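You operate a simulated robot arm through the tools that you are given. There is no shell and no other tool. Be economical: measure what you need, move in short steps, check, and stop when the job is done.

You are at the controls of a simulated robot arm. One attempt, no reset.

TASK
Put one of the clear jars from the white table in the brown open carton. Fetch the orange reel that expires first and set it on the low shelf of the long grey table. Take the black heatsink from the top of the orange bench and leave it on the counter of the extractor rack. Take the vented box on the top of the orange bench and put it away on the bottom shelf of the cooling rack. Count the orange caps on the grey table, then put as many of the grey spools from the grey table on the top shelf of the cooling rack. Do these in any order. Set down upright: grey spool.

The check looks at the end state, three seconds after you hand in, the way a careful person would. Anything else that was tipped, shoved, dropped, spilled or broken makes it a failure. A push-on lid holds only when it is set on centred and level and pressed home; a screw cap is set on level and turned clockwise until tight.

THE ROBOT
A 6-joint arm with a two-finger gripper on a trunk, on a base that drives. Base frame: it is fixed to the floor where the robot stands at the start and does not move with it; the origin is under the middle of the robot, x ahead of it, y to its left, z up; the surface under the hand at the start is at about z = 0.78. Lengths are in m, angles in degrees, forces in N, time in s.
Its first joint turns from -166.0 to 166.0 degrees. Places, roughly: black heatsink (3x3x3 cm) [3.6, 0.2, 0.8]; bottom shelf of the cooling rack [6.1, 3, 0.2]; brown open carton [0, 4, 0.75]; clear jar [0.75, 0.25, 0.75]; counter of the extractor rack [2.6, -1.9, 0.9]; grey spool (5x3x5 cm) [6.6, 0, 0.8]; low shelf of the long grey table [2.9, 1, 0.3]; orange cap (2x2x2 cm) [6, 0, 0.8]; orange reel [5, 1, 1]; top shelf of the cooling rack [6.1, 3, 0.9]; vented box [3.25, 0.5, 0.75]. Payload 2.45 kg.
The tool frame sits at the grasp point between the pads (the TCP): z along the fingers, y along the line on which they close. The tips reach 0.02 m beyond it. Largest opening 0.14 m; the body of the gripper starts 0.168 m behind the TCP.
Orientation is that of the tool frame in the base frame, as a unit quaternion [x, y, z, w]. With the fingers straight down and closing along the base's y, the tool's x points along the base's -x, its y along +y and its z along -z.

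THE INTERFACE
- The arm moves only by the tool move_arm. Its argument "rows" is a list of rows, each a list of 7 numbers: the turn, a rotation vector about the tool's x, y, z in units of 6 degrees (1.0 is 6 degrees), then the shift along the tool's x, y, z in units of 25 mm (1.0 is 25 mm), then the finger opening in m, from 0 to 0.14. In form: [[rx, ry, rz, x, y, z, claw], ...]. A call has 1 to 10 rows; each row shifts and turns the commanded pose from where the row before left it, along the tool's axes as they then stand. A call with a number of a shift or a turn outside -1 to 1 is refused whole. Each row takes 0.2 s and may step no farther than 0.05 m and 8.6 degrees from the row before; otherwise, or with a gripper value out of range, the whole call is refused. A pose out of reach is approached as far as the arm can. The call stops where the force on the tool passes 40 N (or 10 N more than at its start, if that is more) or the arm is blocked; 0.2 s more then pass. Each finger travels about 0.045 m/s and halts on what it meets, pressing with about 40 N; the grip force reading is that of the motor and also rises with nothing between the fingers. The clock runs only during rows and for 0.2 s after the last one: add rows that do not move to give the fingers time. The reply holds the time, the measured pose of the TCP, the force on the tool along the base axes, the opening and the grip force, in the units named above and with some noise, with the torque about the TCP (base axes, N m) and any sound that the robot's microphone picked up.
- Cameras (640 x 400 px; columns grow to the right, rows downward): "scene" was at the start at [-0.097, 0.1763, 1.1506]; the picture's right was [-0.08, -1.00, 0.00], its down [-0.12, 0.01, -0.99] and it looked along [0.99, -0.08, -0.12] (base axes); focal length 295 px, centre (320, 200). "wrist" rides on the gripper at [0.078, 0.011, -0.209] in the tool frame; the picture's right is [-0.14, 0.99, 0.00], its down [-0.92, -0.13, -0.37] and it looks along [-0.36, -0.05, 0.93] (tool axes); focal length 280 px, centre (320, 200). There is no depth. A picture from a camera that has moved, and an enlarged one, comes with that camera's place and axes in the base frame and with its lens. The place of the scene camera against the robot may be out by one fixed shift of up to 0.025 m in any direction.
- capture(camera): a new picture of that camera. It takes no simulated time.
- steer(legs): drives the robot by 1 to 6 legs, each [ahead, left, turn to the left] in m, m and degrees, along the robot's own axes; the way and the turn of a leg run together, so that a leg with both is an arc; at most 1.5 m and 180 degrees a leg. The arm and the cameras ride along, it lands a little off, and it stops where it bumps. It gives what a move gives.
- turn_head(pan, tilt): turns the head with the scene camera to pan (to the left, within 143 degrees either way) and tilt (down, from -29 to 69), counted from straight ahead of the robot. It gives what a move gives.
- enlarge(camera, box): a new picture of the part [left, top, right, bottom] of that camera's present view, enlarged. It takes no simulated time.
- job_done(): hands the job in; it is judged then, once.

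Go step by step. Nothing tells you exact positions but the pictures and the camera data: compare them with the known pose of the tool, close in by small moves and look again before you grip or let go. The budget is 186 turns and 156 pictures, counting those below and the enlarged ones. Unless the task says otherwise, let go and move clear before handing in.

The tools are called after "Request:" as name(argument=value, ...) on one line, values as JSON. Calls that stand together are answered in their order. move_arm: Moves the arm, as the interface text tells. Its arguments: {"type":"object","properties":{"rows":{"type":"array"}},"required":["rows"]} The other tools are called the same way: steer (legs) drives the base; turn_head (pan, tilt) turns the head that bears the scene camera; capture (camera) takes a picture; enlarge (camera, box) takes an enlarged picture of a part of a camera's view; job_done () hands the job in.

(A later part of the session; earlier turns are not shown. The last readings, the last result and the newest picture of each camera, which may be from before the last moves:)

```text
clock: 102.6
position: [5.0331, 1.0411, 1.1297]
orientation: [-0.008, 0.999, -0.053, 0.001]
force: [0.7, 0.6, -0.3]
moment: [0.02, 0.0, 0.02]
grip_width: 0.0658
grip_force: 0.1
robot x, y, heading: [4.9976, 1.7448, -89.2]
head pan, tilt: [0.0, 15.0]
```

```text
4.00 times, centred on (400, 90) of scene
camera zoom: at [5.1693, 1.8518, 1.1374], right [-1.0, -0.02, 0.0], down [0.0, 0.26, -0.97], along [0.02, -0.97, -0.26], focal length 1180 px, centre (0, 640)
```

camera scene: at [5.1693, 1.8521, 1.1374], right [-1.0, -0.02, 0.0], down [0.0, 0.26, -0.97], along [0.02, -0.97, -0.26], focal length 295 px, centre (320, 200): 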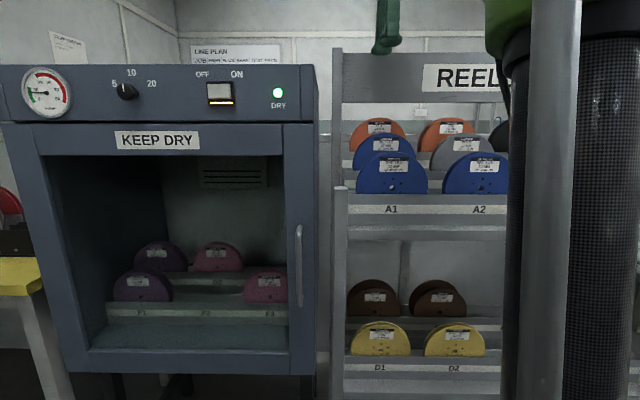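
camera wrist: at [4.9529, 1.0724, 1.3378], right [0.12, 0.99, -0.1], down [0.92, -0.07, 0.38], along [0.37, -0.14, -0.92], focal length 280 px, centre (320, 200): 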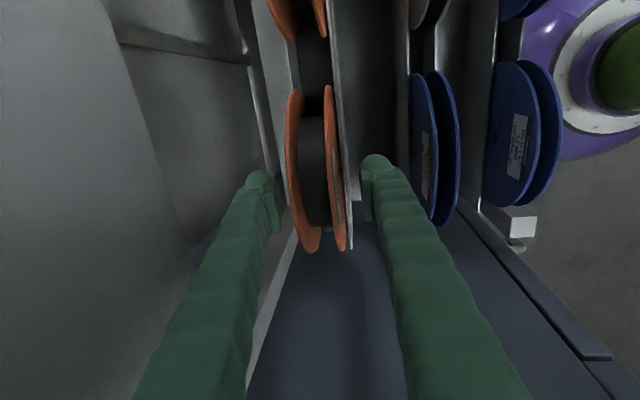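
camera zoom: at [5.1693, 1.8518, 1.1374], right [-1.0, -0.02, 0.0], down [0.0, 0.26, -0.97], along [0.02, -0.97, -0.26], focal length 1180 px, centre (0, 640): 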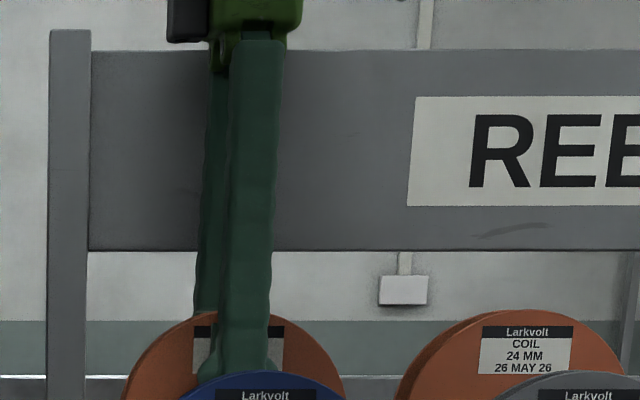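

Request:
move_arm(rows=[[0, 0, 0, 0, 0, 0, 0.05], [0, 0, 0, 0, 0, 0, 0.04], [0, 0, 0, 0, 0, 0, 0.03], [0, 0, 0, 0, 0, 0, 0.02], [0, 0, 0, 0, 0, 0, 0.015], [0, 0, 0, 0, 0, 0, 0.015]])

Request:
capture(camera="wrist")

```text
clock: 104.0
position: [5.0315, 1.0417, 1.1322]
orientation: [-0.008, 0.999, -0.053, 0.0]
force: [1.0, 11.2, -4.3]
moment: [1.45, -0.1, -0.3]
grip_width: 0.0309
grip_force: 39.3
robot x, y, heading: [4.9934, 1.7415, -88.9]
head pan, tilt: [0.0, 15.0]
```

```text
116 pictures are left
camera wrist: at [4.9529, 1.073, 1.3381], right [0.12, 0.99, -0.1], down [0.92, -0.07, 0.38], along [0.37, -0.14, -0.92], focal length 280 px, centre (320, 200)
```

wrist: 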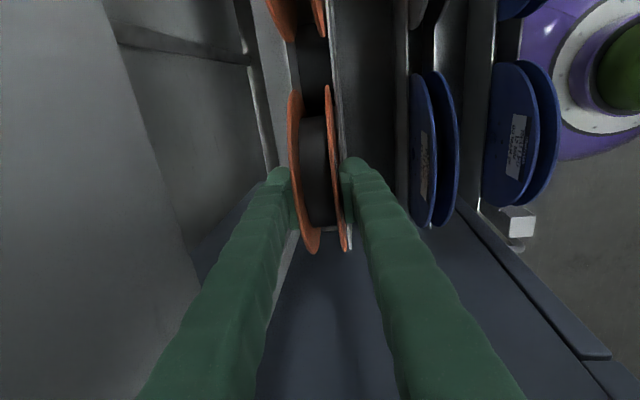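

Request:
move_arm(rows=[[0, 0, 0, 0, -0.05, -0.5, 0.015], [0, 0, 0, 0, -0.05, -0.5, 0.015], [0, 0, 0, 0, -0.1, -1, 0.015], [0, 0, 0, 0, -0.1, -1, 0.015]])

Request:
capture(camera="wrist")

```text
clock: 105.0
position: [5.033, 1.0395, 1.2043]
orientation: [-0.007, 0.999, -0.053, 0.0]
force: [0.2, 0.4, -0.4]
moment: [-0.01, -0.03, -0.02]
grip_width: 0.0296
grip_force: 40.0
robot x, y, heading: [4.9918, 1.7484, -89.2]
head pan, tilt: [0.0, 15.0]
```

```text
115 pictures are left
camera wrist: at [4.9536, 1.0718, 1.4112], right [0.12, 0.99, -0.11], down [0.92, -0.07, 0.38], along [0.37, -0.14, -0.92], focal length 280 px, centre (320, 200)
```

wrist: 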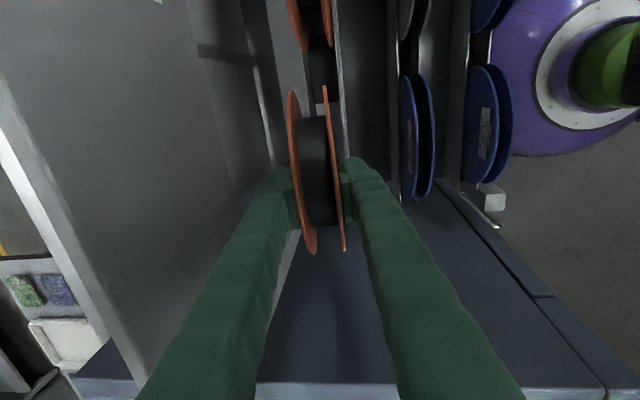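

Request:
move_arm(rows=[[0, 0, 0, 0, -0.1, -1, 0.015], [0, 0, 0, 0, -0.1, -1, 0.015], [0, 0, 0, 0, -0.1, -1, 0.015], [0, 0, 0, 0, -0.1, -1, 0.015], [0, 0, 0, 0, -0.1, -0.8, 0.015], [0, 0, 0, 0, 1, -0.1, 0.015], [0, 0, 0, 0, 1, -0.1, 0.015], [0, 0, 0, 0, 1, -0.1, 0.015], [0, 0, 0, 0, 1, -0.1, 0.015], [0, 0, 0, 0, 1, -0.1, 0.015]])

Request:
move_arm(rows=[[0, 0, 0, 0, 1, 0, 0.015], [0, 0, 0, 0, 1, 0, 0.015], [0, 0, 0, 0, 1, 0, 0.015], [0, 0, 0, 0, 1, 0, 0.015], [-1, 0, 0, 0, 1, 0, 0.015], [0, 0, 0, 0, 1, 0, 0.015], [0, 0, 0, 0, 0, 0, 0.015]])

Request:
capture(camera="scene")

```text
clock: 107.2
position: [5.0306, 1.1677, 1.3263]
orientation: [-0.007, 0.999, -0.053, 0.0]
force: [0.3, 0.2, -1.5]
moment: [0.1, -0.01, -0.01]
grip_width: 0.0296
grip_force: 40.5
robot x, y, heading: [4.9946, 1.7486, -89.0]
head pan, tilt: [0.0, 15.0]
```

```text
clock: 108.8
position: [5.0272, 1.3149, 1.3133]
orientation: [-0.008, 1.0, -0.001, -0.001]
force: [-0.3, -0.1, -1.3]
moment: [0.03, 0.01, -0.01]
grip_width: 0.0298
grip_force: 39.9
robot x, y, heading: [4.9941, 1.742, -89.1]
head pan, tilt: [0.0, 15.0]
```

```text
114 pictures are left
camera scene: at [5.1694, 1.8518, 1.1374], right [-1.0, -0.02, 0.0], down [0.0, 0.26, -0.97], along [0.02, -0.97, -0.26], focal length 295 px, centre (320, 200)
```

scene: 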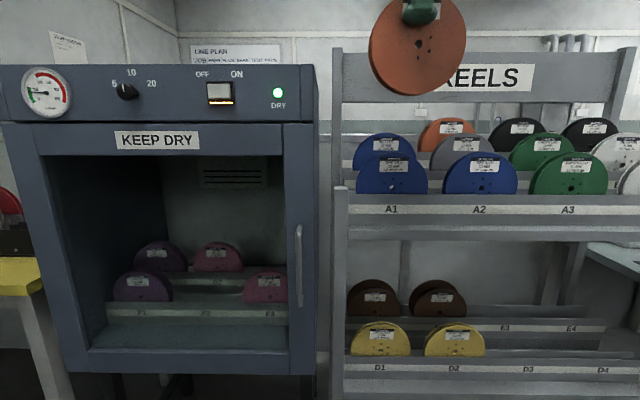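

Request:
steer(legs=[[-0.12, 0, 0], [0, -1.2, 0], [0, -1.0, 0]])

Request:
turn_head(pan=0, tilt=40)

Request:
capture(camera="scene")

```text
clock: 120.4
position: [2.8646, 1.3856, 1.3112]
orientation: [-0.017, 1.0, 0.0, 0.0]
force: [-0.5, 0.2, -1.4]
moment: [0.02, -0.01, 0.01]
grip_width: 0.0298
grip_force: 40.7
robot x, y, heading: [2.8273, 1.8158, -87.9]
head pan, tilt: [0.0, 15.0]
```

```text
clock: 121.3
position: [2.8646, 1.3856, 1.3117]
orientation: [-0.018, 1.0, -0.001, 0.0]
force: [-0.1, 0.5, -1.3]
moment: [0.02, 0.0, 0.02]
grip_width: 0.0296
grip_force: 39.6
robot x, y, heading: [2.8222, 1.8196, -88.0]
head pan, tilt: [0.0, 40.0]
```

```text
113 pictures are left
camera scene: at [2.9959, 1.9328, 1.0979], right [-1.0, -0.03, 0.0], down [-0.02, 0.64, -0.77], along [0.03, -0.77, -0.64], focal length 295 px, centre (320, 200)
```

scene: 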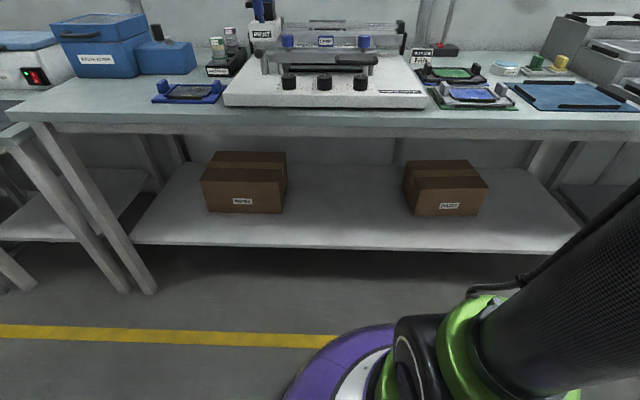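

The low shelf (z≈0.3, front edge y≈1.20) has free room between two boxes around x≈2.93. I'll back up, lower the hand in front of the table and lay the reel in from the front.

Request:
steer(legs=[[-0.2, 0.07, -2]])

Request:
move_arm(rows=[[0, 0, 0, 0, -0.6, 1, 0.015], [0, 0, 0, 0, -0.6, 1, 0.015], [0, 0, 0, 0, -0.6, 1, 0.015], [0, 0, 0, 0, -0.6, 1, 0.015], [0, 0, 0, 0, -0.6, 1, 0.015], [0, 0, 0, 0, -0.6, 1, 0.015], [0, 0, 0, 0, -0.6, 1, 0.015], [0, 0, 0, 0, -0.6, 1, 0.015], [0, 0, 0, 0, -0.6, 1, 0.015], [0, 0, 0, 0, -0.6, 1, 0.015]])

Request:
capture(camera="scene")

```text
clock: 122.9
position: [2.9147, 1.5824, 1.3132]
orientation: [0.001, 1.0, -0.001, -0.001]
force: [0.1, -0.4, -1.1]
moment: [-0.04, 0.04, -0.01]
grip_width: 0.0297
grip_force: 39.8
robot x, y, heading: [2.8893, 2.0126, -90.0]
head pan, tilt: [0.0, 40.0]
```

```text
clock: 125.1
position: [2.9139, 1.4309, 1.062]
orientation: [0.0, 1.0, -0.001, 0.0]
force: [0.0, 0.1, -1.5]
moment: [-0.06, 0.0, -0.01]
grip_width: 0.0298
grip_force: 40.3
robot x, y, heading: [2.8885, 2.0147, -89.7]
head pan, tilt: [0.0, 40.0]
```

```text
112 pictures are left
camera scene: at [3.0655, 2.1257, 1.0979], right [-1.0, 0.0, 0.0], down [0.0, 0.64, -0.77], along [0.0, -0.77, -0.64], focal length 295 px, centre (320, 200)
```

scene: 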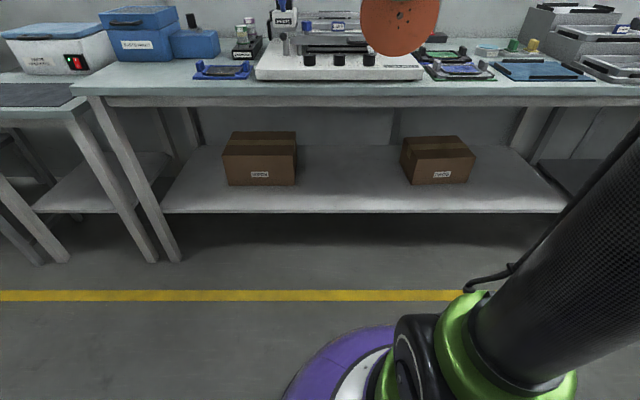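

Request:
move_arm(rows=[[0, 0, 0, 0, 0, 1, 0.015], [0, 0, 0, 0, 0, 1, 0.015], [0, 0, 0, 0, 0, 1, 0.015], [0, 0, 0, 0, 0, 1, 0.015], [0, 0, 0, 0, 0, 1, 0.015], [0, 0, 0, 0, 0, 1, 0.015], [0, 0, 0, 0, 0, 1, 0.015], [0, 0, 0, 0, 0, 1, 0.015], [0, 0, 0, 0, 0, 1, 0.015], [0, 0, 0, 0, 0, 1, 0.015]])

Request:
move_arm(rows=[[0, 0, 0, 0, 0, 1, 0.015], [0, 0, 0, 0, 0, 1, 0.015], [0, 0, 0, 0, 0, 1, 0.015], [0, 0, 0, 0, 0, 1, 0.015], [0, 0, 0, 0, 0, 1, 0.015], [0, 0, 0, 0, 0, 1, 0.015], [0, 0, 0, 0, 0, 1, 0.015], [0, 0, 0, 0, 0, 1, 0.015], [0, 0, 0, 0, 0, 1, 0.015], [0, 0, 0, 0, 0, 1, 0.015]])

Request:
capture(camera="scene")

```text
clock: 127.3
position: [2.9152, 1.4318, 0.8112]
orientation: [-0.001, 1.0, 0.0, 0.0]
force: [0.6, 0.5, -1.4]
moment: [-0.01, -0.03, -0.01]
grip_width: 0.0294
grip_force: 40.1
robot x, y, heading: [2.8895, 2.0129, -89.7]
head pan, tilt: [0.0, 40.0]
```

```text
clock: 129.5
position: [2.9142, 1.4313, 0.5625]
orientation: [0.0, 1.0, 0.0, 0.0]
force: [0.7, -0.1, -1.2]
moment: [-0.03, -0.01, -0.04]
grip_width: 0.0296
grip_force: 40.1
robot x, y, heading: [2.8971, 2.0133, -89.9]
head pan, tilt: [0.0, 40.0]
```

```text
111 pictures are left
camera scene: at [3.0656, 2.1255, 1.0979], right [-1.0, 0.0, 0.0], down [0.0, 0.64, -0.77], along [0.0, -0.77, -0.64], focal length 295 px, centre (320, 200)
```

scene: 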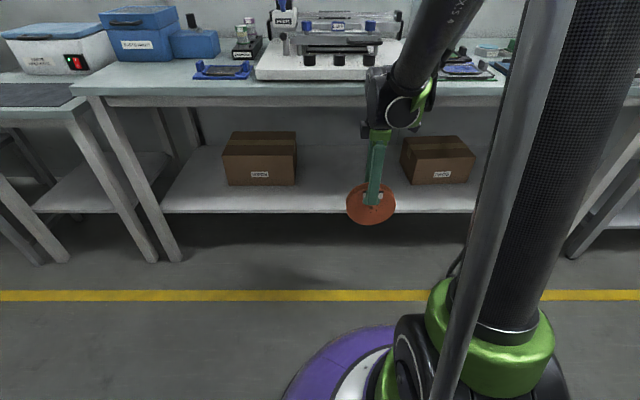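

Request:
move_arm(rows=[[1, 0, 0, 0, -0.766, 0.08, 0.015], [1, 0, 0, 0, -0.753, 0.16, 0.015], [1, 0, 0, 0, -0.732, 0.238, 0.015], [1, 0, 0, 0, -0.703, 0.313, 0.015], [1, 0, 0, 0, -0.667, 0.385, 0.015], [1, 0, 0, 0, -0.623, 0.453, 0.015], [1, 0, 0, 0, -0.572, 0.515, 0.015], [1, 0, 0, 0, -0.515, 0.572, 0.015], [1, 0, 0, 0, -0.453, 0.623, 0.015], [1, 0, 0, 0, -0.385, 0.667, 0.015]])

Request:
capture(camera="scene")

Request:
capture(camera="wrist")

```text
clock: 131.7
position: [2.915, 1.2205, 0.5784]
orientation: [0.0, 0.866, -0.499, 0.0]
force: [-0.6, -0.2, -0.6]
moment: [0.05, 0.01, 0.0]
grip_width: 0.0295
grip_force: 39.5
out of reach, approached as far as the arm can: row 9, 10
robot x, y, heading: [2.8913, 2.0118, -90.1]
head pan, tilt: [0.0, 40.0]
```

```text
110 pictures are left
camera scene: at [3.0656, 2.1255, 1.0979], right [-1.0, 0.0, 0.0], down [0.0, 0.64, -0.77], along [0.0, -0.77, -0.64], focal length 295 px, centre (320, 200)
```

scene: 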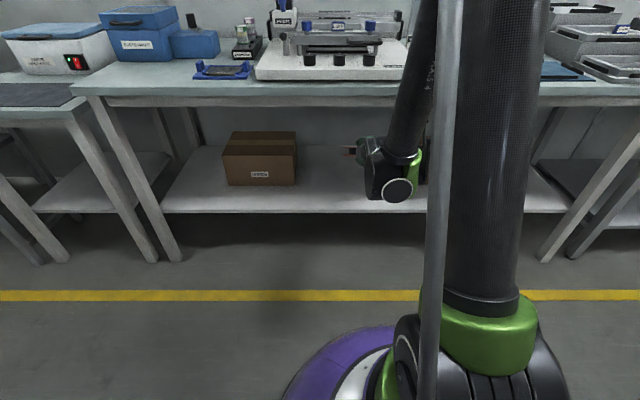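

```text
109 pictures are left
camera wrist: at [2.8358, 1.4079, 0.6756], right [0.14, 0.5, -0.86], down [0.92, 0.25, 0.29], along [0.36, -0.83, -0.42], focal length 280 px, centre (320, 200)
```

wrist: 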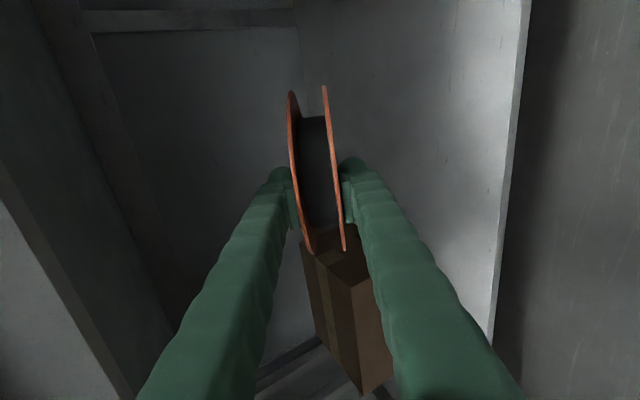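

Request:
move_arm(rows=[[0, 0, 0, 0, 0.666, 0.846, 0.015], [0, 0, 0, 0, 0.666, 0.846, 0.015], [0, 0, 0, 0, 0.666, 0.846, 0.015], [0, 0, 0, 0, 0.666, 0.846, 0.015]])

Request:
capture(camera="wrist")

```text
clock: 132.7
position: [2.916, 1.147, 0.5317]
orientation: [0.0, 0.867, -0.499, 0.0]
force: [0.2, 0.9, -2.0]
moment: [0.07, -0.06, -0.01]
grip_width: 0.0297
grip_force: 39.7
out of reach, approached as far as the arm can: row 1, 2, 3, 4
robot x, y, heading: [2.8899, 2.0128, -90.0]
head pan, tilt: [0.0, 40.0]
```

```text
108 pictures are left
camera wrist: at [2.8374, 1.3324, 0.6283], right [0.14, 0.5, -0.86], down [0.92, 0.25, 0.3], along [0.36, -0.83, -0.42], focal length 280 px, centre (320, 200)
```

wrist: 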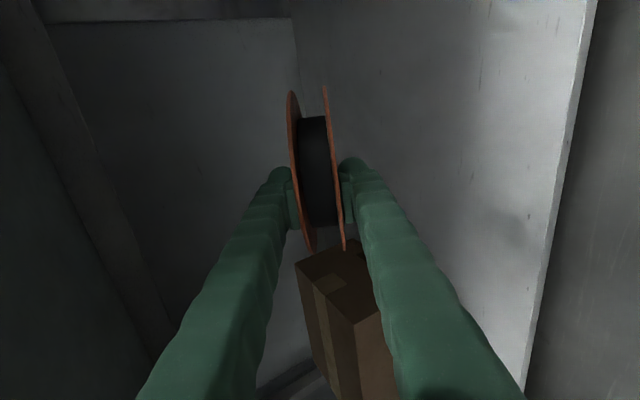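

Request:
move_arm(rows=[[-1, 0, 0, 0, 0.4, 0.3, 0.015], [-1, 0, 0, 0, 0.4, 0.3, 0.015], [-1, 0, 0, 0, 0.4, 0.3, 0.015], [0, 0, 0, 0, 0.67, 0.74, 0.015], [0, 0, 0, 0, 0.67, 0.74, 0.015]])

Request:
capture(camera="scene")

Request:
capture(camera="wrist")

```text
clock: 133.9
position: [2.917, 1.1453, 0.4453]
orientation: [0.0, 0.933, -0.359, 0.0]
force: [-0.3, 0.6, -0.6]
moment: [0.03, 0.0, 0.02]
grip_width: 0.0295
grip_force: 40.6
robot x, y, heading: [2.8869, 2.0155, -90.1]
head pan, tilt: [0.0, 40.0]
```

```text
107 pictures are left
camera scene: at [3.0656, 2.1254, 1.0979], right [-1.0, 0.0, 0.0], down [0.0, 0.64, -0.77], along [0.0, -0.77, -0.64], focal length 295 px, centre (320, 200)
```

scene: 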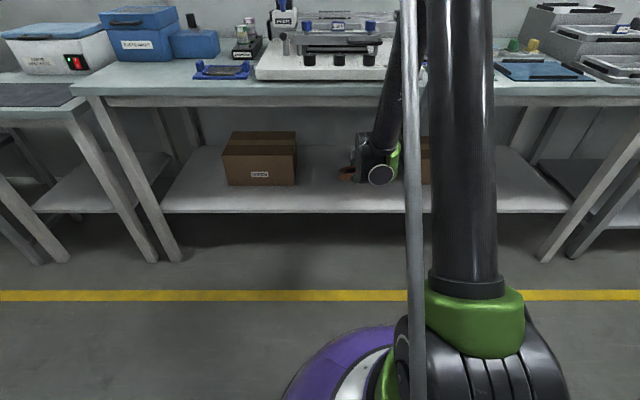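

```text
106 pictures are left
camera wrist: at [2.8383, 1.2943, 0.5947], right [0.14, 0.74, -0.66], down [0.92, 0.15, 0.36], along [0.36, -0.66, -0.66], focal length 280 px, centre (320, 200)
```

wrist: 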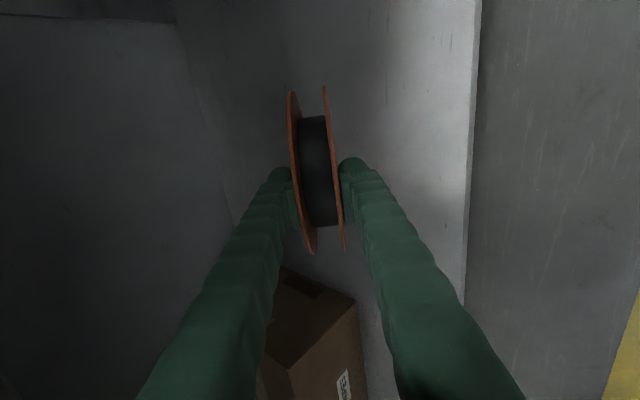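

Request:
move_arm(rows=[[0, 0, 0, 0, 0.2, 0.8, 0.015], [0, 0, 0, 0, 0.2, 0.6, 0.015], [0, 0, 0, 0, 0.13, 0.15, 0.015], [0, 0, 0, 0, 0.13, 0.15, 0.015], [0, 0, 0, 0, 0.13, 0.15, 0.015], [0, 0, 0, 0, 0.13, 0.15, 0.015]])

Request:
capture(camera="wrist")

```text
clock: 135.4
position: [2.918, 1.13, 0.3953]
orientation: [0.0, 0.932, -0.362, 0.0]
force: [-1.3, 3.9, 20.2]
moment: [-1.12, 0.17, -0.1]
grip_width: 0.0301
grip_force: 39.6
robot x, y, heading: [2.8896, 2.0129, -89.8]
head pan, tilt: [0.0, 40.0]
stopped in row 6: the force on the tool passed its limit at 41 N (the readings are from after the stop); the commanded pose is now the measured one
```

```text
105 pictures are left
camera wrist: at [2.8381, 1.2793, 0.5439], right [0.14, 0.73, -0.67], down [0.92, 0.15, 0.36], along [0.36, -0.66, -0.65], focal length 280 px, centre (320, 200)
```

wrist: 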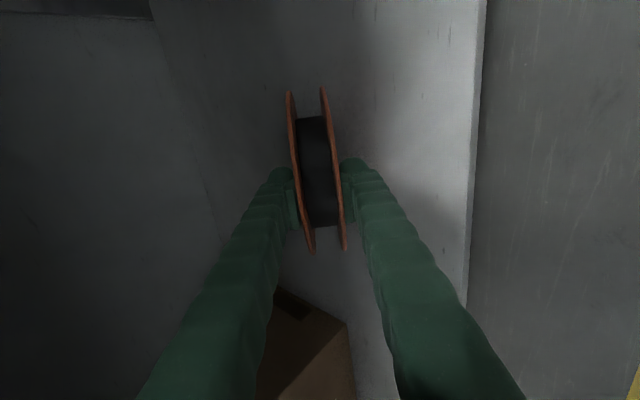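

Far edge is on the shelf (z≈0.285). Now open slowly so the reel reclines onto the lower finger.

Request:
move_arm(rows=[[0, 0, 0, 0, 0, 0, 0.035], [0, 0, 0, 0, 0, 0, 0.045], [0, 0, 0, 0, 0, 0, 0.055], [0, 0, 0, 0, 0, 0, 0.065], [0, 0, 0, 0, 0, 0, 0.075], [0, 0, 0, 0, 0, 0, 0.085], [0, 0, 0, 0, 0, 0, 0.095]])

Request:
capture(camera="wrist")

Request:
capture(camera="scene")

```text
clock: 137.0
position: [2.9165, 1.1288, 0.3955]
orientation: [0.0, 0.933, -0.359, 0.001]
force: [0.0, 0.4, -0.8]
moment: [-0.04, 0.0, -0.02]
grip_width: 0.0955
grip_force: 0.2
robot x, y, heading: [2.892, 2.0124, -90.1]
head pan, tilt: [0.0, 40.0]
```

```text
104 pictures are left
camera wrist: at [2.8381, 1.2787, 0.5428], right [0.14, 0.73, -0.67], down [0.92, 0.15, 0.36], along [0.36, -0.66, -0.66], focal length 280 px, centre (320, 200)
```

wrist: 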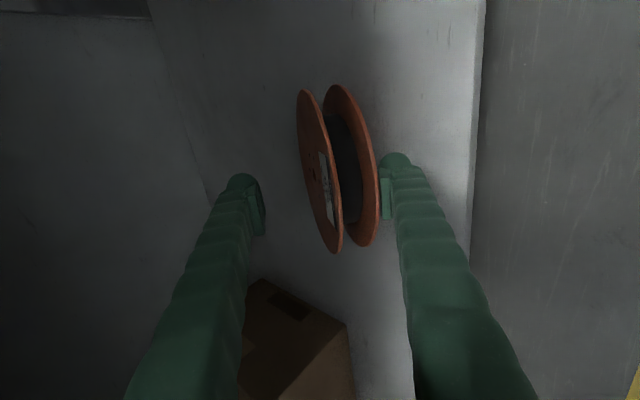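

```text
103 pictures are left
camera scene: at [3.0655, 2.1257, 1.0979], right [-1.0, 0.0, 0.0], down [0.0, 0.64, -0.77], along [0.0, -0.77, -0.64], focal length 295 px, centre (320, 200)
```

scene: 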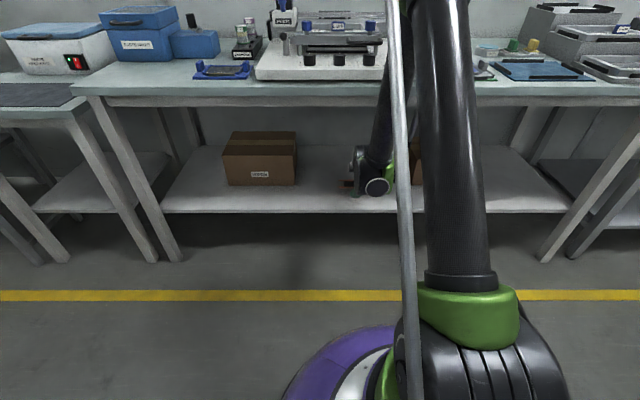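

Request:
move_arm(rows=[[0, 0, 0, 0, 0, 0, 0.103], [0, 0, 0, 0, 0, 0, 0.111], [0, 0, 0, 0, 0, 0, 0.119], [0, 0, 0, 0, 0, 0, 0.127], [0, 0, 0, 0, 0, 0, 0.135], [0, 0, 0, 0, 0, 0, 0.14]])

Request:
move_arm(rows=[[0, 0, 0, 0, 0.2, 0.22, 0.14], [0, 0, 0, 0, 0.2, 0.22, 0.14], [0, 0, 0, 0, 0.2, 0.22, 0.14]])

Request:
capture(camera="wrist")

```text
clock: 138.4
position: [2.918, 1.1286, 0.3956]
orientation: [0.0, 0.933, -0.36, 0.0]
force: [0.8, 0.4, 0.2]
moment: [-0.01, 0.01, -0.01]
grip_width: 0.14
grip_force: 0.0
robot x, y, heading: [2.8895, 2.0168, -89.9]
head pan, tilt: [0.0, 40.0]
```

```text
clock: 139.2
position: [2.9181, 1.1234, 0.3793]
orientation: [0.0, 0.934, -0.357, -0.002]
force: [-0.1, -0.1, 0.0]
moment: [0.01, 0.01, -0.03]
grip_width: 0.1401
grip_force: 0.1
out of reach, approached as far as the arm can: row 2, 3
robot x, y, heading: [2.8866, 2.01, -90.0]
head pan, tilt: [0.0, 40.0]
```

```text
102 pictures are left
camera wrist: at [2.8388, 1.2708, 0.5277], right [0.14, 0.74, -0.66], down [0.92, 0.15, 0.36], along [0.36, -0.66, -0.66], focal length 280 px, centre (320, 200)
```

wrist: 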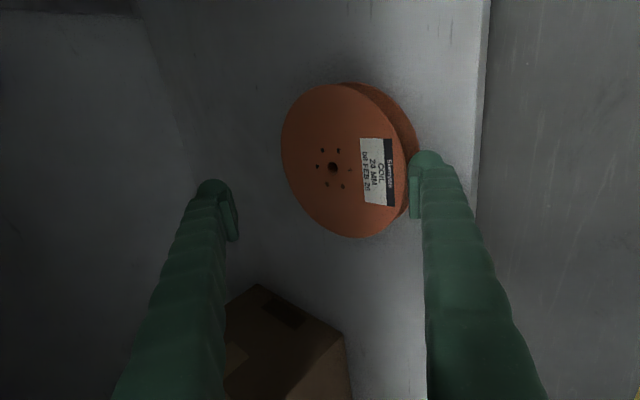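

Request:
move_arm(rows=[[-0.5, 0, 0, 0, 0.34, 0.47, 0.14], [-0.5, 0, 0, 0, 0.34, 0.47, 0.14], [0, 0, 0, 0, 0, 0, 0.14]])

Request:
capture(camera="wrist")

```text
clock: 139.8
position: [2.9156, 1.1221, 0.3578]
orientation: [-0.001, 0.946, -0.323, 0.0]
force: [-0.4, 4.9, 32.9]
moment: [2.35, 0.01, 0.06]
grip_width: 0.136
grip_force: 0.0
robot x, y, heading: [2.8914, 2.0127, -90.0]
head pan, tilt: [0.0, 40.0]
stopped in row 2: the force on the tool passed its limit at 64 N (the readings are from after the stop); the commanded pose is now the measured one
```

```text
101 pictures are left
camera wrist: at [2.8381, 1.2584, 0.5181], right [0.14, 0.79, -0.6], down [0.92, 0.12, 0.37], along [0.36, -0.61, -0.71], focal length 280 px, centre (320, 200)
```

wrist: 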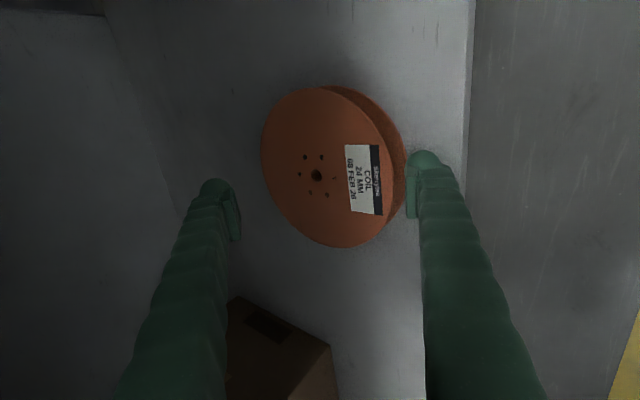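

Request:
move_arm(rows=[[0, 0, 0, 0, -0.12, -0.16, 0.14], [0, 0, 0, 0, 0.32, -0.25, 0.14], [0, 0, 0, 0, 0.32, -0.25, 0.14], [0, 0, 0, 0, 0.32, -0.25, 0.14], [0, 0, 0, 0, 0.32, -0.25, 0.14]])

Request:
capture(camera="wrist")

```text
clock: 141.0
position: [2.9167, 1.1518, 0.3717]
orientation: [-0.001, 0.948, -0.318, -0.001]
force: [-1.6, 0.2, 0.8]
moment: [-0.02, -0.04, -0.02]
grip_width: 0.1401
grip_force: 0.2
out of reach, approached as far as the arm can: row 4, 5
robot x, y, heading: [2.8895, 2.0109, -89.9]
head pan, tilt: [0.0, 40.0]
```

```text
100 pictures are left
camera wrist: at [2.8386, 1.2868, 0.5323], right [0.14, 0.79, -0.6], down [0.92, 0.12, 0.37], along [0.36, -0.6, -0.71], focal length 280 px, centre (320, 200)
```

wrist: 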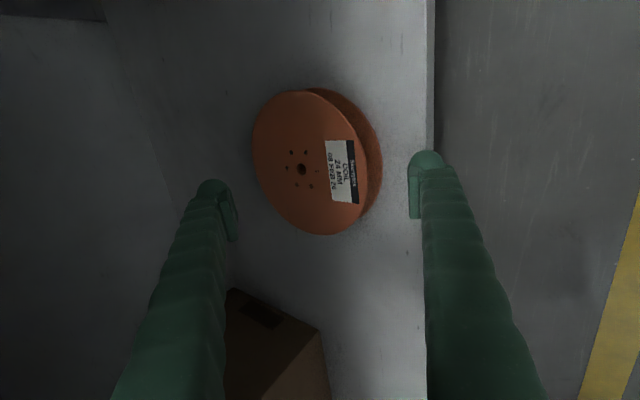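

The reel lies flat on the low shelf. Backing the hand out, straightening it, and lifting clear.

Request:
move_arm(rows=[[-1, 0, 0, 0, 0.85, -0.6, 0.14], [-1, 0, 0, 0, 0.9, -0.5, 0.13], [-1, 0, 0, 0, 0.94, -0.4, 0.12], [-1, 0, 0, 0, 0.97, -0.3, 0.11], [-1, 0, 0, 0, 0.99, -0.2, 0.1], [-1, 0, 0, 0, 1, 0, 0.1], [0, 0, 0, 0, 1, 0, 0.1], [0, 0, 0, 0, 1, 0, 0.1], [0, 0, 0, 0, 1, 0, 0.1], [0, 0, 0, 0, 0, -1, 0.1]])

Request:
move_arm(rows=[[0, 0, 0, 0, 0, -1, 0.1], [0, 0, 0, 0, 0, -1, 0.1], [0, 0, 0, 0, 0, -1, 0.1], [0, 0, 0, 0, 0, -1, 0.1], [0, 0, 0, 0, 0, -1, 0.1], [0, 0, 0, 0, 0, -1, 0.1], [0, 0, 0, 0, 0, -1, 0.1], [0, 0, 0, 0, 0, -1, 0.1], [0, 0, 0, 0, 0, -1, 0.1], [0, 0, 0, 0, 0, -1, 0.1]])

Request:
capture(camera="scene")

```text
clock: 143.2
position: [2.9186, 1.3788, 0.3864]
orientation: [0.0, 1.0, -0.012, -0.001]
force: [0.5, -0.2, -0.3]
moment: [0.01, -0.03, -0.02]
grip_width: 0.1001
grip_force: 0.0
robot x, y, heading: [2.8879, 2.0114, -90.0]
head pan, tilt: [0.0, 40.0]
```

```text
clock: 145.4
position: [2.9176, 1.3845, 0.638]
orientation: [-0.001, 1.0, -0.013, 0.0]
force: [0.1, -0.3, 0.5]
moment: [0.01, 0.02, -0.01]
grip_width: 0.1
grip_force: 0.1
robot x, y, heading: [2.8872, 2.0124, -89.9]
head pan, tilt: [0.0, 40.0]
```

```text
99 pictures are left
camera scene: at [3.0655, 2.1258, 1.0979], right [-1.0, 0.0, 0.0], down [0.0, 0.64, -0.77], along [0.0, -0.77, -0.64], focal length 295 px, centre (320, 200)
```

scene: 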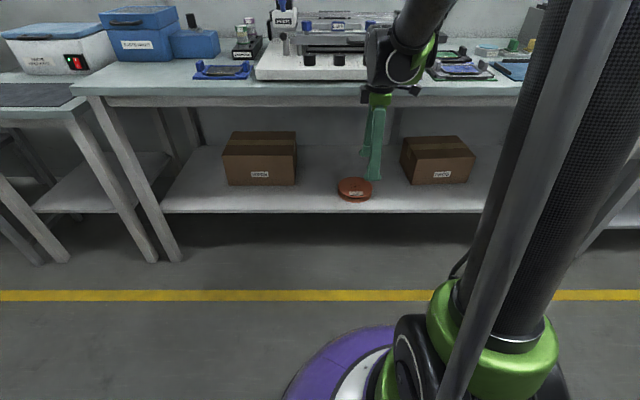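

Request:
move_arm(rows=[[0, 0, 0, 0, 0, -1, 0.1], [0, 0, 0, 0, 0, -1, 0.1], [0, 0, 0, 0, 0, -1, 0.1], [0, 0, 0, 0, 0, -1, 0.1], [0, 0, 0, 0, 0, -1, 0.1], [0, 0, 1, 0, 0, -1, 0.1], [0, 0, 1, 0, 0, -1, 0.1], [0, 0, 1, 0, 0, -1, 0.1], [0, 0, 1, 0, 0, -1, 0.1], [0, 0, 1, 0, 0, -1, 0.1]])

Request:
move_arm(rows=[[0, 0, 1, 0, 0, -1, 0.1], [0, 0, 1, 0, 0, -1, 0.1], [0, 0, 1, 0, 0, -1, 0.1], [0, 0, 1, 0, 0, -1, 0.1], [0, 0, 1, 0, 0, -1, 0.1], [0, 0, 1, 0, 0, -1, 0.1], [0, 0, 1, 0, 0, -1, 0.1], [0, 0, 1, 1, 0, -1, 0.1], [0, 0, 1, 1, 0, -1, 0.1], [0, 0, 1, 1, 0, -1, 0.1]])

Request:
steer(legs=[[0.15, -1.5, 0], [0, -1.45, 0]])

Request:
turn_head(pan=0, tilt=30)

Request:
capture(camera="scene")

```text
clock: 147.6
position: [2.917, 1.3903, 0.8871]
orientation: [0.26, 0.966, -0.012, 0.003]
force: [0.2, -0.6, -0.6]
moment: [0.03, 0.0, -0.03]
grip_width: 0.0998
grip_force: 0.0
robot x, y, heading: [2.8891, 2.0154, -90.1]
head pan, tilt: [0.0, 40.0]
```

```text
clock: 149.8
position: [2.9024, 1.4722, 1.1336]
orientation: [0.707, 0.707, -0.01, 0.008]
force: [0.8, 0.3, -0.2]
moment: [0.04, -0.03, -0.02]
grip_width: 0.0997
grip_force: 0.1
robot x, y, heading: [2.893, 2.0108, -90.1]
head pan, tilt: [0.0, 40.0]
```

```text
refused: leg 1 is longer than a leg can be; nothing moved
```

```text
clock: 150.5
position: [2.9021, 1.4721, 1.1331]
orientation: [0.707, 0.707, -0.01, 0.009]
force: [-0.3, -0.2, -0.5]
moment: [-0.05, 0.02, 0.03]
grip_width: 0.1
grip_force: 0.1
robot x, y, heading: [2.891, 2.0097, -90.0]
head pan, tilt: [0.0, 30.0]
```

```text
98 pictures are left
camera scene: at [3.0655, 2.1204, 1.1132], right [-1.0, 0.0, 0.0], down [0.0, 0.5, -0.87], along [0.0, -0.87, -0.5], focal length 295 px, centre (320, 200)
```

scene: 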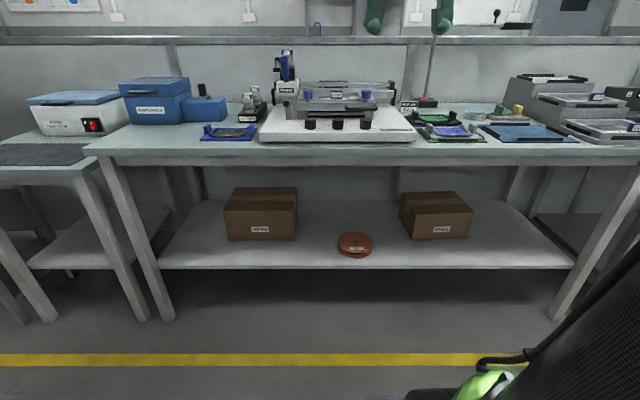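

Request:
turn_head(pan=85, tilt=10)

Request:
capture(camera="scene")

```text
clock: 152.1
position: [2.902, 1.4727, 1.1325]
orientation: [0.707, 0.707, -0.01, 0.009]
force: [0.4, -0.2, 0.7]
moment: [-0.01, 0.0, -0.02]
grip_width: 0.1002
grip_force: 0.0
robot x, y, heading: [2.8942, 2.0116, -89.9]
head pan, tilt: [85.0, 10.0]
```

```text
97 pictures are left
camera scene: at [3.1582, 2.2027, 1.1456], right [-0.09, -1.0, 0.0], down [-0.17, 0.02, -0.98], along [0.98, -0.09, -0.17], focal length 295 px, centre (320, 200)
```

scene: 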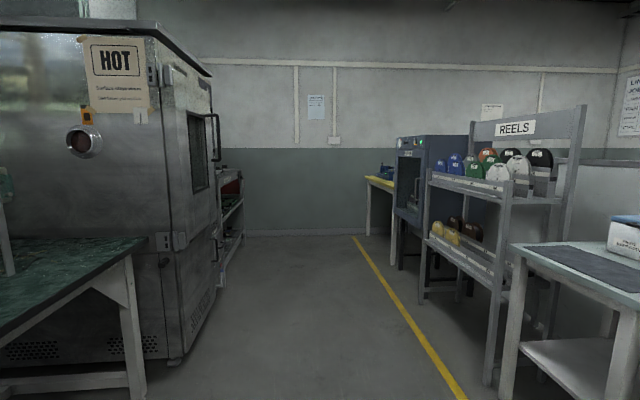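

No passage visible at the far end, so I go back around via x≈−0.1 to the other aisle (y≈−0.75).

Request:
steer(legs=[[0, -1.48, 0], [0, -1.48, 0]])

Request:
turn_head(pan=0, tilt=25)

Request:
capture(camera="scene")

```text
clock: 166.2
position: [-0.0082, 1.4697, 1.1328]
orientation: [0.705, 0.709, -0.009, 0.008]
force: [0.4, 0.6, -0.2]
moment: [0.01, -0.01, -0.02]
grip_width: 0.1001
grip_force: 0.0
robot x, y, heading: [-0.0258, 2.0139, -89.9]
head pan, tilt: [85.0, 10.0]
```

```text
clock: 167.8
position: [-0.0082, 1.469, 1.1333]
orientation: [0.704, 0.71, -0.01, 0.008]
force: [-0.1, 0.1, -0.5]
moment: [0.01, 0.0, -0.02]
grip_width: 0.1
grip_force: 0.0
robot x, y, heading: [-0.0225, 2.0106, -89.4]
head pan, tilt: [0.0, 25.0]
```

```text
96 pictures are left
camera scene: at [0.1509, 2.1171, 1.1212], right [-1.0, -0.01, 0.0], down [0.0, 0.42, -0.91], along [0.01, -0.91, -0.42], focal length 295 px, centre (320, 200)
```

scene: 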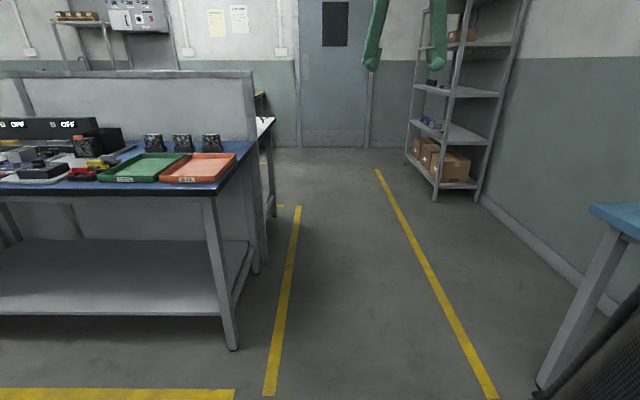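

Request:
steer(legs=[[1.4, -0.07, 0], [1.35, 0, 0], [0, 0, 179], [0, -1.4, 0]])

Request:
turn_head(pan=-75, tilt=10)

Request:
capture(camera="scene")

Request:
turn_head(pan=-10, tilt=25)

Request:
capture(camera="scene")

```text
clock: 195.1
position: [1.3499, -0.2747, 1.1332]
orientation: [-0.695, 0.718, 0.009, 0.01]
force: [0.2, 0.0, 0.4]
moment: [0.01, 0.01, -0.02]
grip_width: 0.0998
grip_force: 0.2
robot x, y, heading: [1.3419, -0.813, 88.1]
head pan, tilt: [0.0, 25.0]
```

```text
clock: 196.5
position: [1.3483, -0.2742, 1.1339]
orientation: [-0.695, 0.719, 0.009, 0.01]
force: [0.6, 0.6, -0.1]
moment: [0.01, 0.03, 0.01]
grip_width: 0.1
grip_force: 0.1
robot x, y, heading: [1.3416, -0.8195, 88.0]
head pan, tilt: [-75.0, 10.0]
```

```text
95 pictures are left
camera scene: at [1.2529, -0.9694, 1.1456], right [0.23, -0.97, 0.0], down [-0.17, -0.04, -0.98], along [0.96, 0.22, -0.17], focal length 295 px, centre (320, 200)
```

scene: 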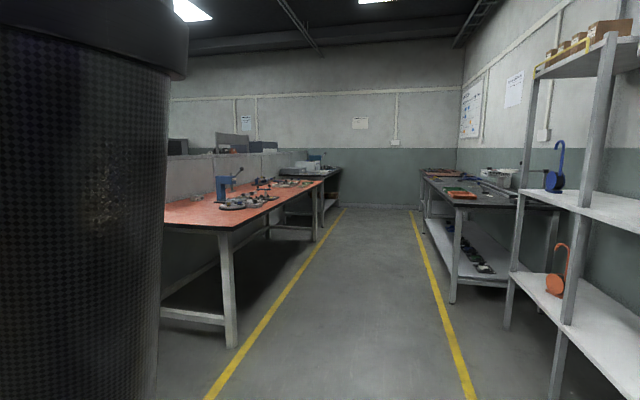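

```text
clock: 197.9
position: [1.3487, -0.2746, 1.1344]
orientation: [-0.695, 0.719, 0.008, 0.011]
force: [-0.1, 0.1, -0.3]
moment: [0.02, -0.02, 0.02]
grip_width: 0.0997
grip_force: 0.1
robot x, y, heading: [1.3422, -0.8146, 88.0]
head pan, tilt: [-10.0, 25.0]
```

```text
94 pictures are left
camera scene: at [1.1815, -0.9003, 1.1212], right [0.98, -0.21, 0.0], down [-0.09, -0.41, -0.91], along [0.19, 0.89, -0.42], focal length 295 px, centre (320, 200)
```

scene: 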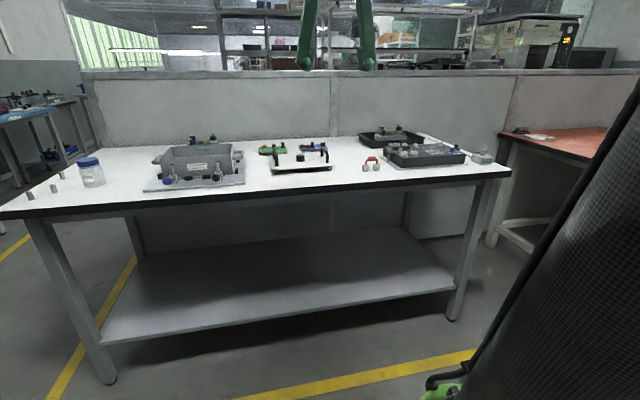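

Request:
steer(legs=[[0, -1.1, 2], [0, -1.0, 0]])

Request:
turn_head(pan=0, tilt=25)

Request:
capture(camera="scene")

Request:
capture(camera="wrist")

```text
clock: 208.3
position: [3.4285, -0.3006, 1.1334]
orientation: [-0.706, 0.708, 0.009, 0.01]
force: [-0.8, 0.9, 0.2]
moment: [0.03, 0.02, 0.0]
grip_width: 0.1003
grip_force: 0.0
robot x, y, heading: [3.4386, -0.8407, 90.1]
head pan, tilt: [-10.0, 25.0]
```

```text
clock: 209.0
position: [3.4276, -0.3003, 1.1346]
orientation: [-0.707, 0.707, 0.009, 0.01]
force: [0.0, 0.1, -0.3]
moment: [0.03, 0.0, 0.0]
grip_width: 0.1
grip_force: 0.1
robot x, y, heading: [3.4399, -0.8393, 90.2]
head pan, tilt: [0.0, 25.0]
```

```text
93 pictures are left
camera scene: at [3.2653, -0.9297, 1.1212], right [1.0, 0.0, 0.0], down [0.0, -0.42, -0.91], along [0.0, 0.91, -0.42], focal length 295 px, centre (320, 200)
```

scene: 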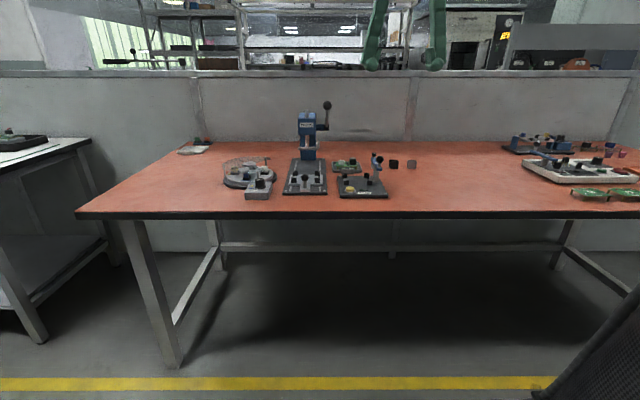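

```text
92 pictures are left
camera wrist: at [3.416, -0.3831, 1.341], right [-0.99, 0.14, 0.0], down [0.13, 0.91, 0.39], along [0.05, 0.39, -0.92], focal length 280 px, centre (320, 200)
```

wrist: 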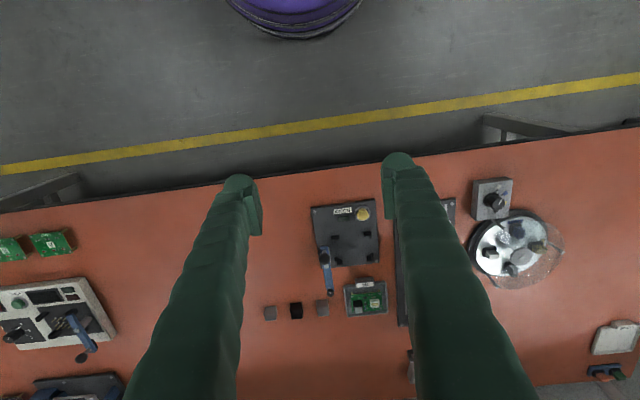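

Request:
enlarge(camera="scene", box=[200, 90, 440, 240])

Request:
enlarge(camera="wrist", box=[240, 190, 400, 330])

```text
2.67 times, centred on (320, 165) of scene
camera zoom: at [3.2653, -0.9297, 1.1212], right [1.0, 0.0, 0.0], down [0.0, -0.42, -0.91], along [0.0, 0.91, -0.42], focal length 786 px, centre (320, 293)
```

zoom: 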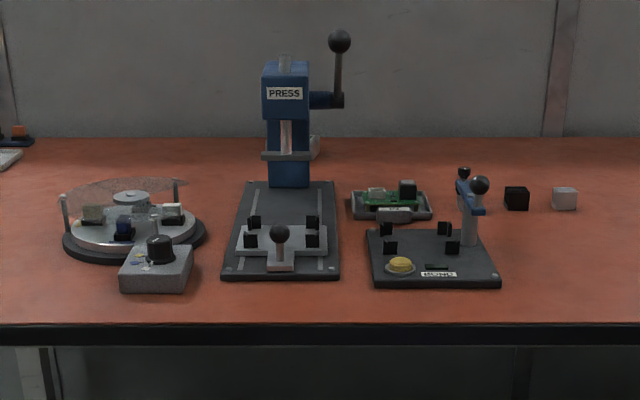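

```text
2.86 times, centred on (320, 260) of wrist
camera zoom: at [3.416, -0.3831, 1.341], right [-0.99, 0.14, 0.0], down [0.13, 0.91, 0.39], along [0.05, 0.39, -0.92], focal length 801 px, centre (320, 29)
```

zoom: 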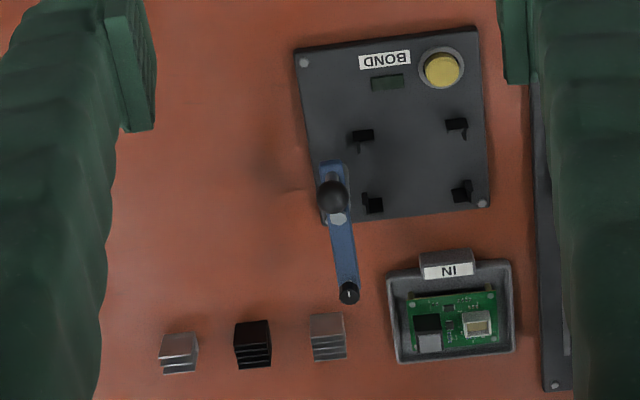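

Black heatsink is the middle of three blocks at about (3.544, 0.136). I move the base closer and bring the hand above it.

Request:
steer(legs=[[0.2, -0.1, 0]])

Request:
move_arm(rows=[[0, 0.26, 0, -1, 0, 0.5, 0.08], [0, 0, 0, -1, 0, 0.5, 0.08], [0, 0, 0, -1, 0, 0.5, 0.08], [0, 0, 0, -1, 0, 0.5, 0.08], [0, 0, 0, -1, 0, 0.5, 0.06], [0, 0, 0, -1, 0, 0.5, 0.054], [0, 0, 0, -1, 0, 0.5, 0.054], [0, 0, 0, -1, 0, 0.5, 0.054], [0, 0, 0, -1, 0, 0.5, 0.054]])

Request:
capture(camera="wrist")

```text
clock: 210.7
position: [3.5305, -0.1013, 1.1341]
orientation: [-0.706, 0.708, 0.009, 0.01]
force: [0.0, -0.6, -0.4]
moment: [0.01, 0.04, 0.04]
grip_width: 0.1002
grip_force: 0.1
robot x, y, heading: [3.5457, -0.6427, 89.9]
head pan, tilt: [0.0, 25.0]
```

```text
clock: 212.7
position: [3.5316, 0.1251, 1.0217]
orientation: [-0.706, 0.708, -0.002, 0.0]
force: [-0.6, -0.2, 0.2]
moment: [0.0, 0.03, 0.02]
grip_width: 0.0541
grip_force: 0.0
robot x, y, heading: [3.5421, -0.641, 89.9]
head pan, tilt: [0.0, 25.0]
```

```text
89 pictures are left
camera wrist: at [3.5192, 0.0484, 1.2312], right [-0.99, 0.14, 0.0], down [0.13, 0.92, 0.37], along [0.05, 0.36, -0.93], focal length 280 px, centre (320, 200)
```

wrist: 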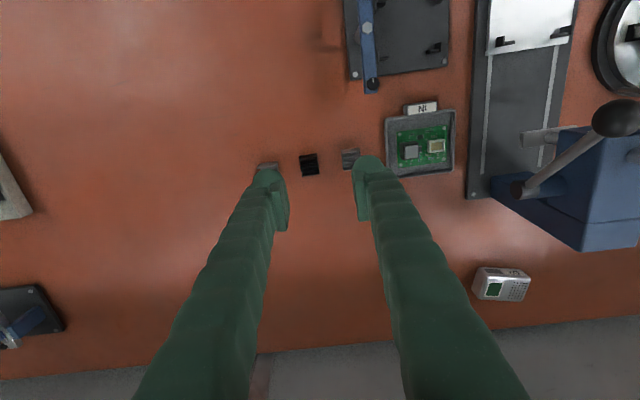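

Request:
move_arm(rows=[[0, 0, 0, -0.9, -0.7, 1, 0.054], [0, 0, 0, 0, 0, 1, 0.054], [0, 0, 0, 0, 0, 1, 0.054], [0, 0, 0, 0, 0, 1, 0.054], [0, 0, 0, 0, 0, 1, 0.054]])

Request:
capture(camera="wrist")

Request:
enlarge(camera="scene", box=[240, 100, 400, 200])

```text
clock: 213.9
position: [3.5474, 0.1484, 0.8969]
orientation: [-0.707, 0.708, -0.002, -0.001]
force: [0.1, 0.6, -0.1]
moment: [0.05, 0.02, -0.04]
grip_width: 0.0539
grip_force: 0.1
robot x, y, heading: [3.542, -0.6401, 89.7]
head pan, tilt: [0.0, 25.0]
```

```text
88 pictures are left
camera wrist: at [3.5361, 0.0694, 1.1069], right [-0.99, 0.14, 0.0], down [0.13, 0.92, 0.37], along [0.05, 0.36, -0.93], focal length 280 px, centre (320, 200)
```

wrist: 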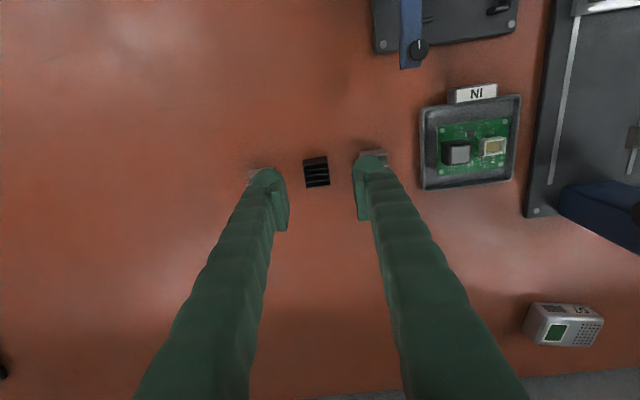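

```text
4.00 times, centred on (320, 150) of scene
camera zoom: at [3.3673, -0.7301, 1.1212], right [1.0, 0.0, 0.0], down [0.0, -0.42, -0.91], along [0.0, 0.91, -0.42], focal length 1180 px, centre (320, 400)
```

zoom: 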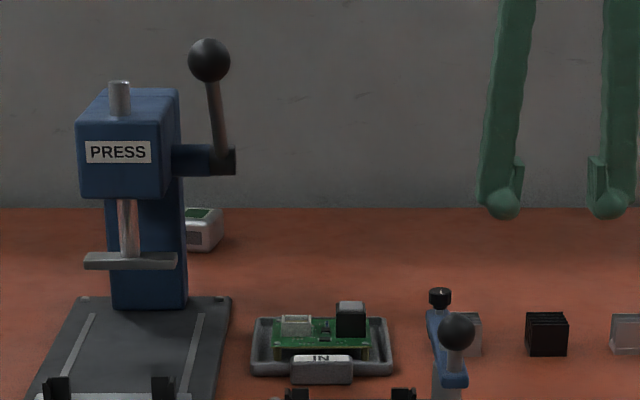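

Request:
move_arm(rows=[[0, 0, 0, -0.26, -0.1, 1, 0.054], [0, 0, 0, 0, 0, 1, 0.054], [0, 0, 0, 0, 0, 1, 0.054], [0, 0, 0, 0, 0, 0.8, 0.054], [0, 0, 0, 0, 0, 0, 0.054]])

Request:
capture(camera="wrist")

Request:
enlarge(camera="scene", box=[320, 130, 420, 200])

```text
clock: 215.1
position: [3.5513, 0.1523, 0.8013]
orientation: [-0.706, 0.708, -0.002, 0.001]
force: [0.6, -0.2, 0.2]
moment: [-0.01, -0.03, -0.03]
grip_width: 0.0541
grip_force: 0.1
robot x, y, heading: [3.5419, -0.6464, 89.7]
head pan, tilt: [0.0, 25.0]
```

```text
86 pictures are left
camera wrist: at [3.5394, 0.0745, 1.012], right [-0.99, 0.14, 0.0], down [0.13, 0.92, 0.37], along [0.05, 0.36, -0.93], focal length 280 px, centre (320, 200)
```

wrist: 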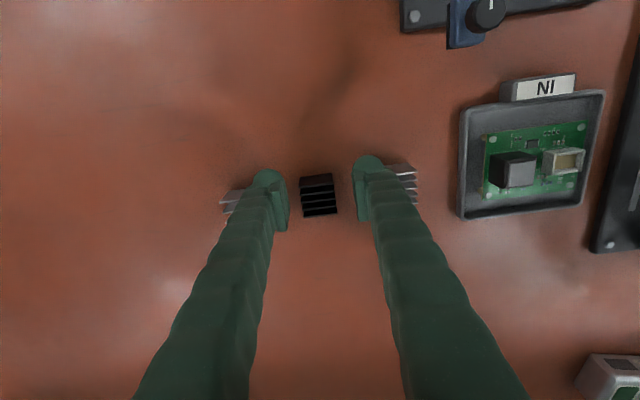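

```text
5.71 times, centred on (370, 165) of scene
camera zoom: at [3.3673, -0.73, 1.1212], right [1.0, 0.0, 0.0], down [0.0, -0.42, -0.91], along [0.0, 0.91, -0.42], focal length 1685 px, centre (34, 400)
```

zoom: 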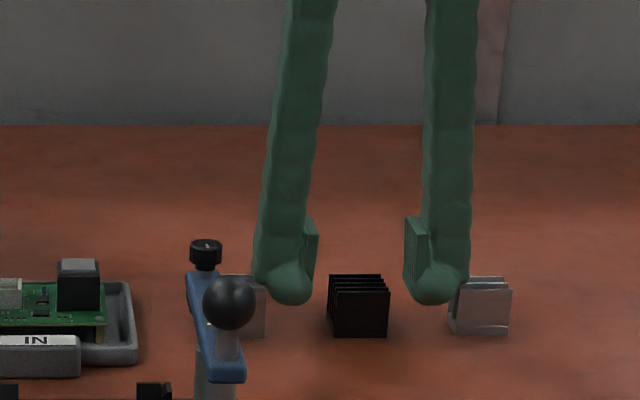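

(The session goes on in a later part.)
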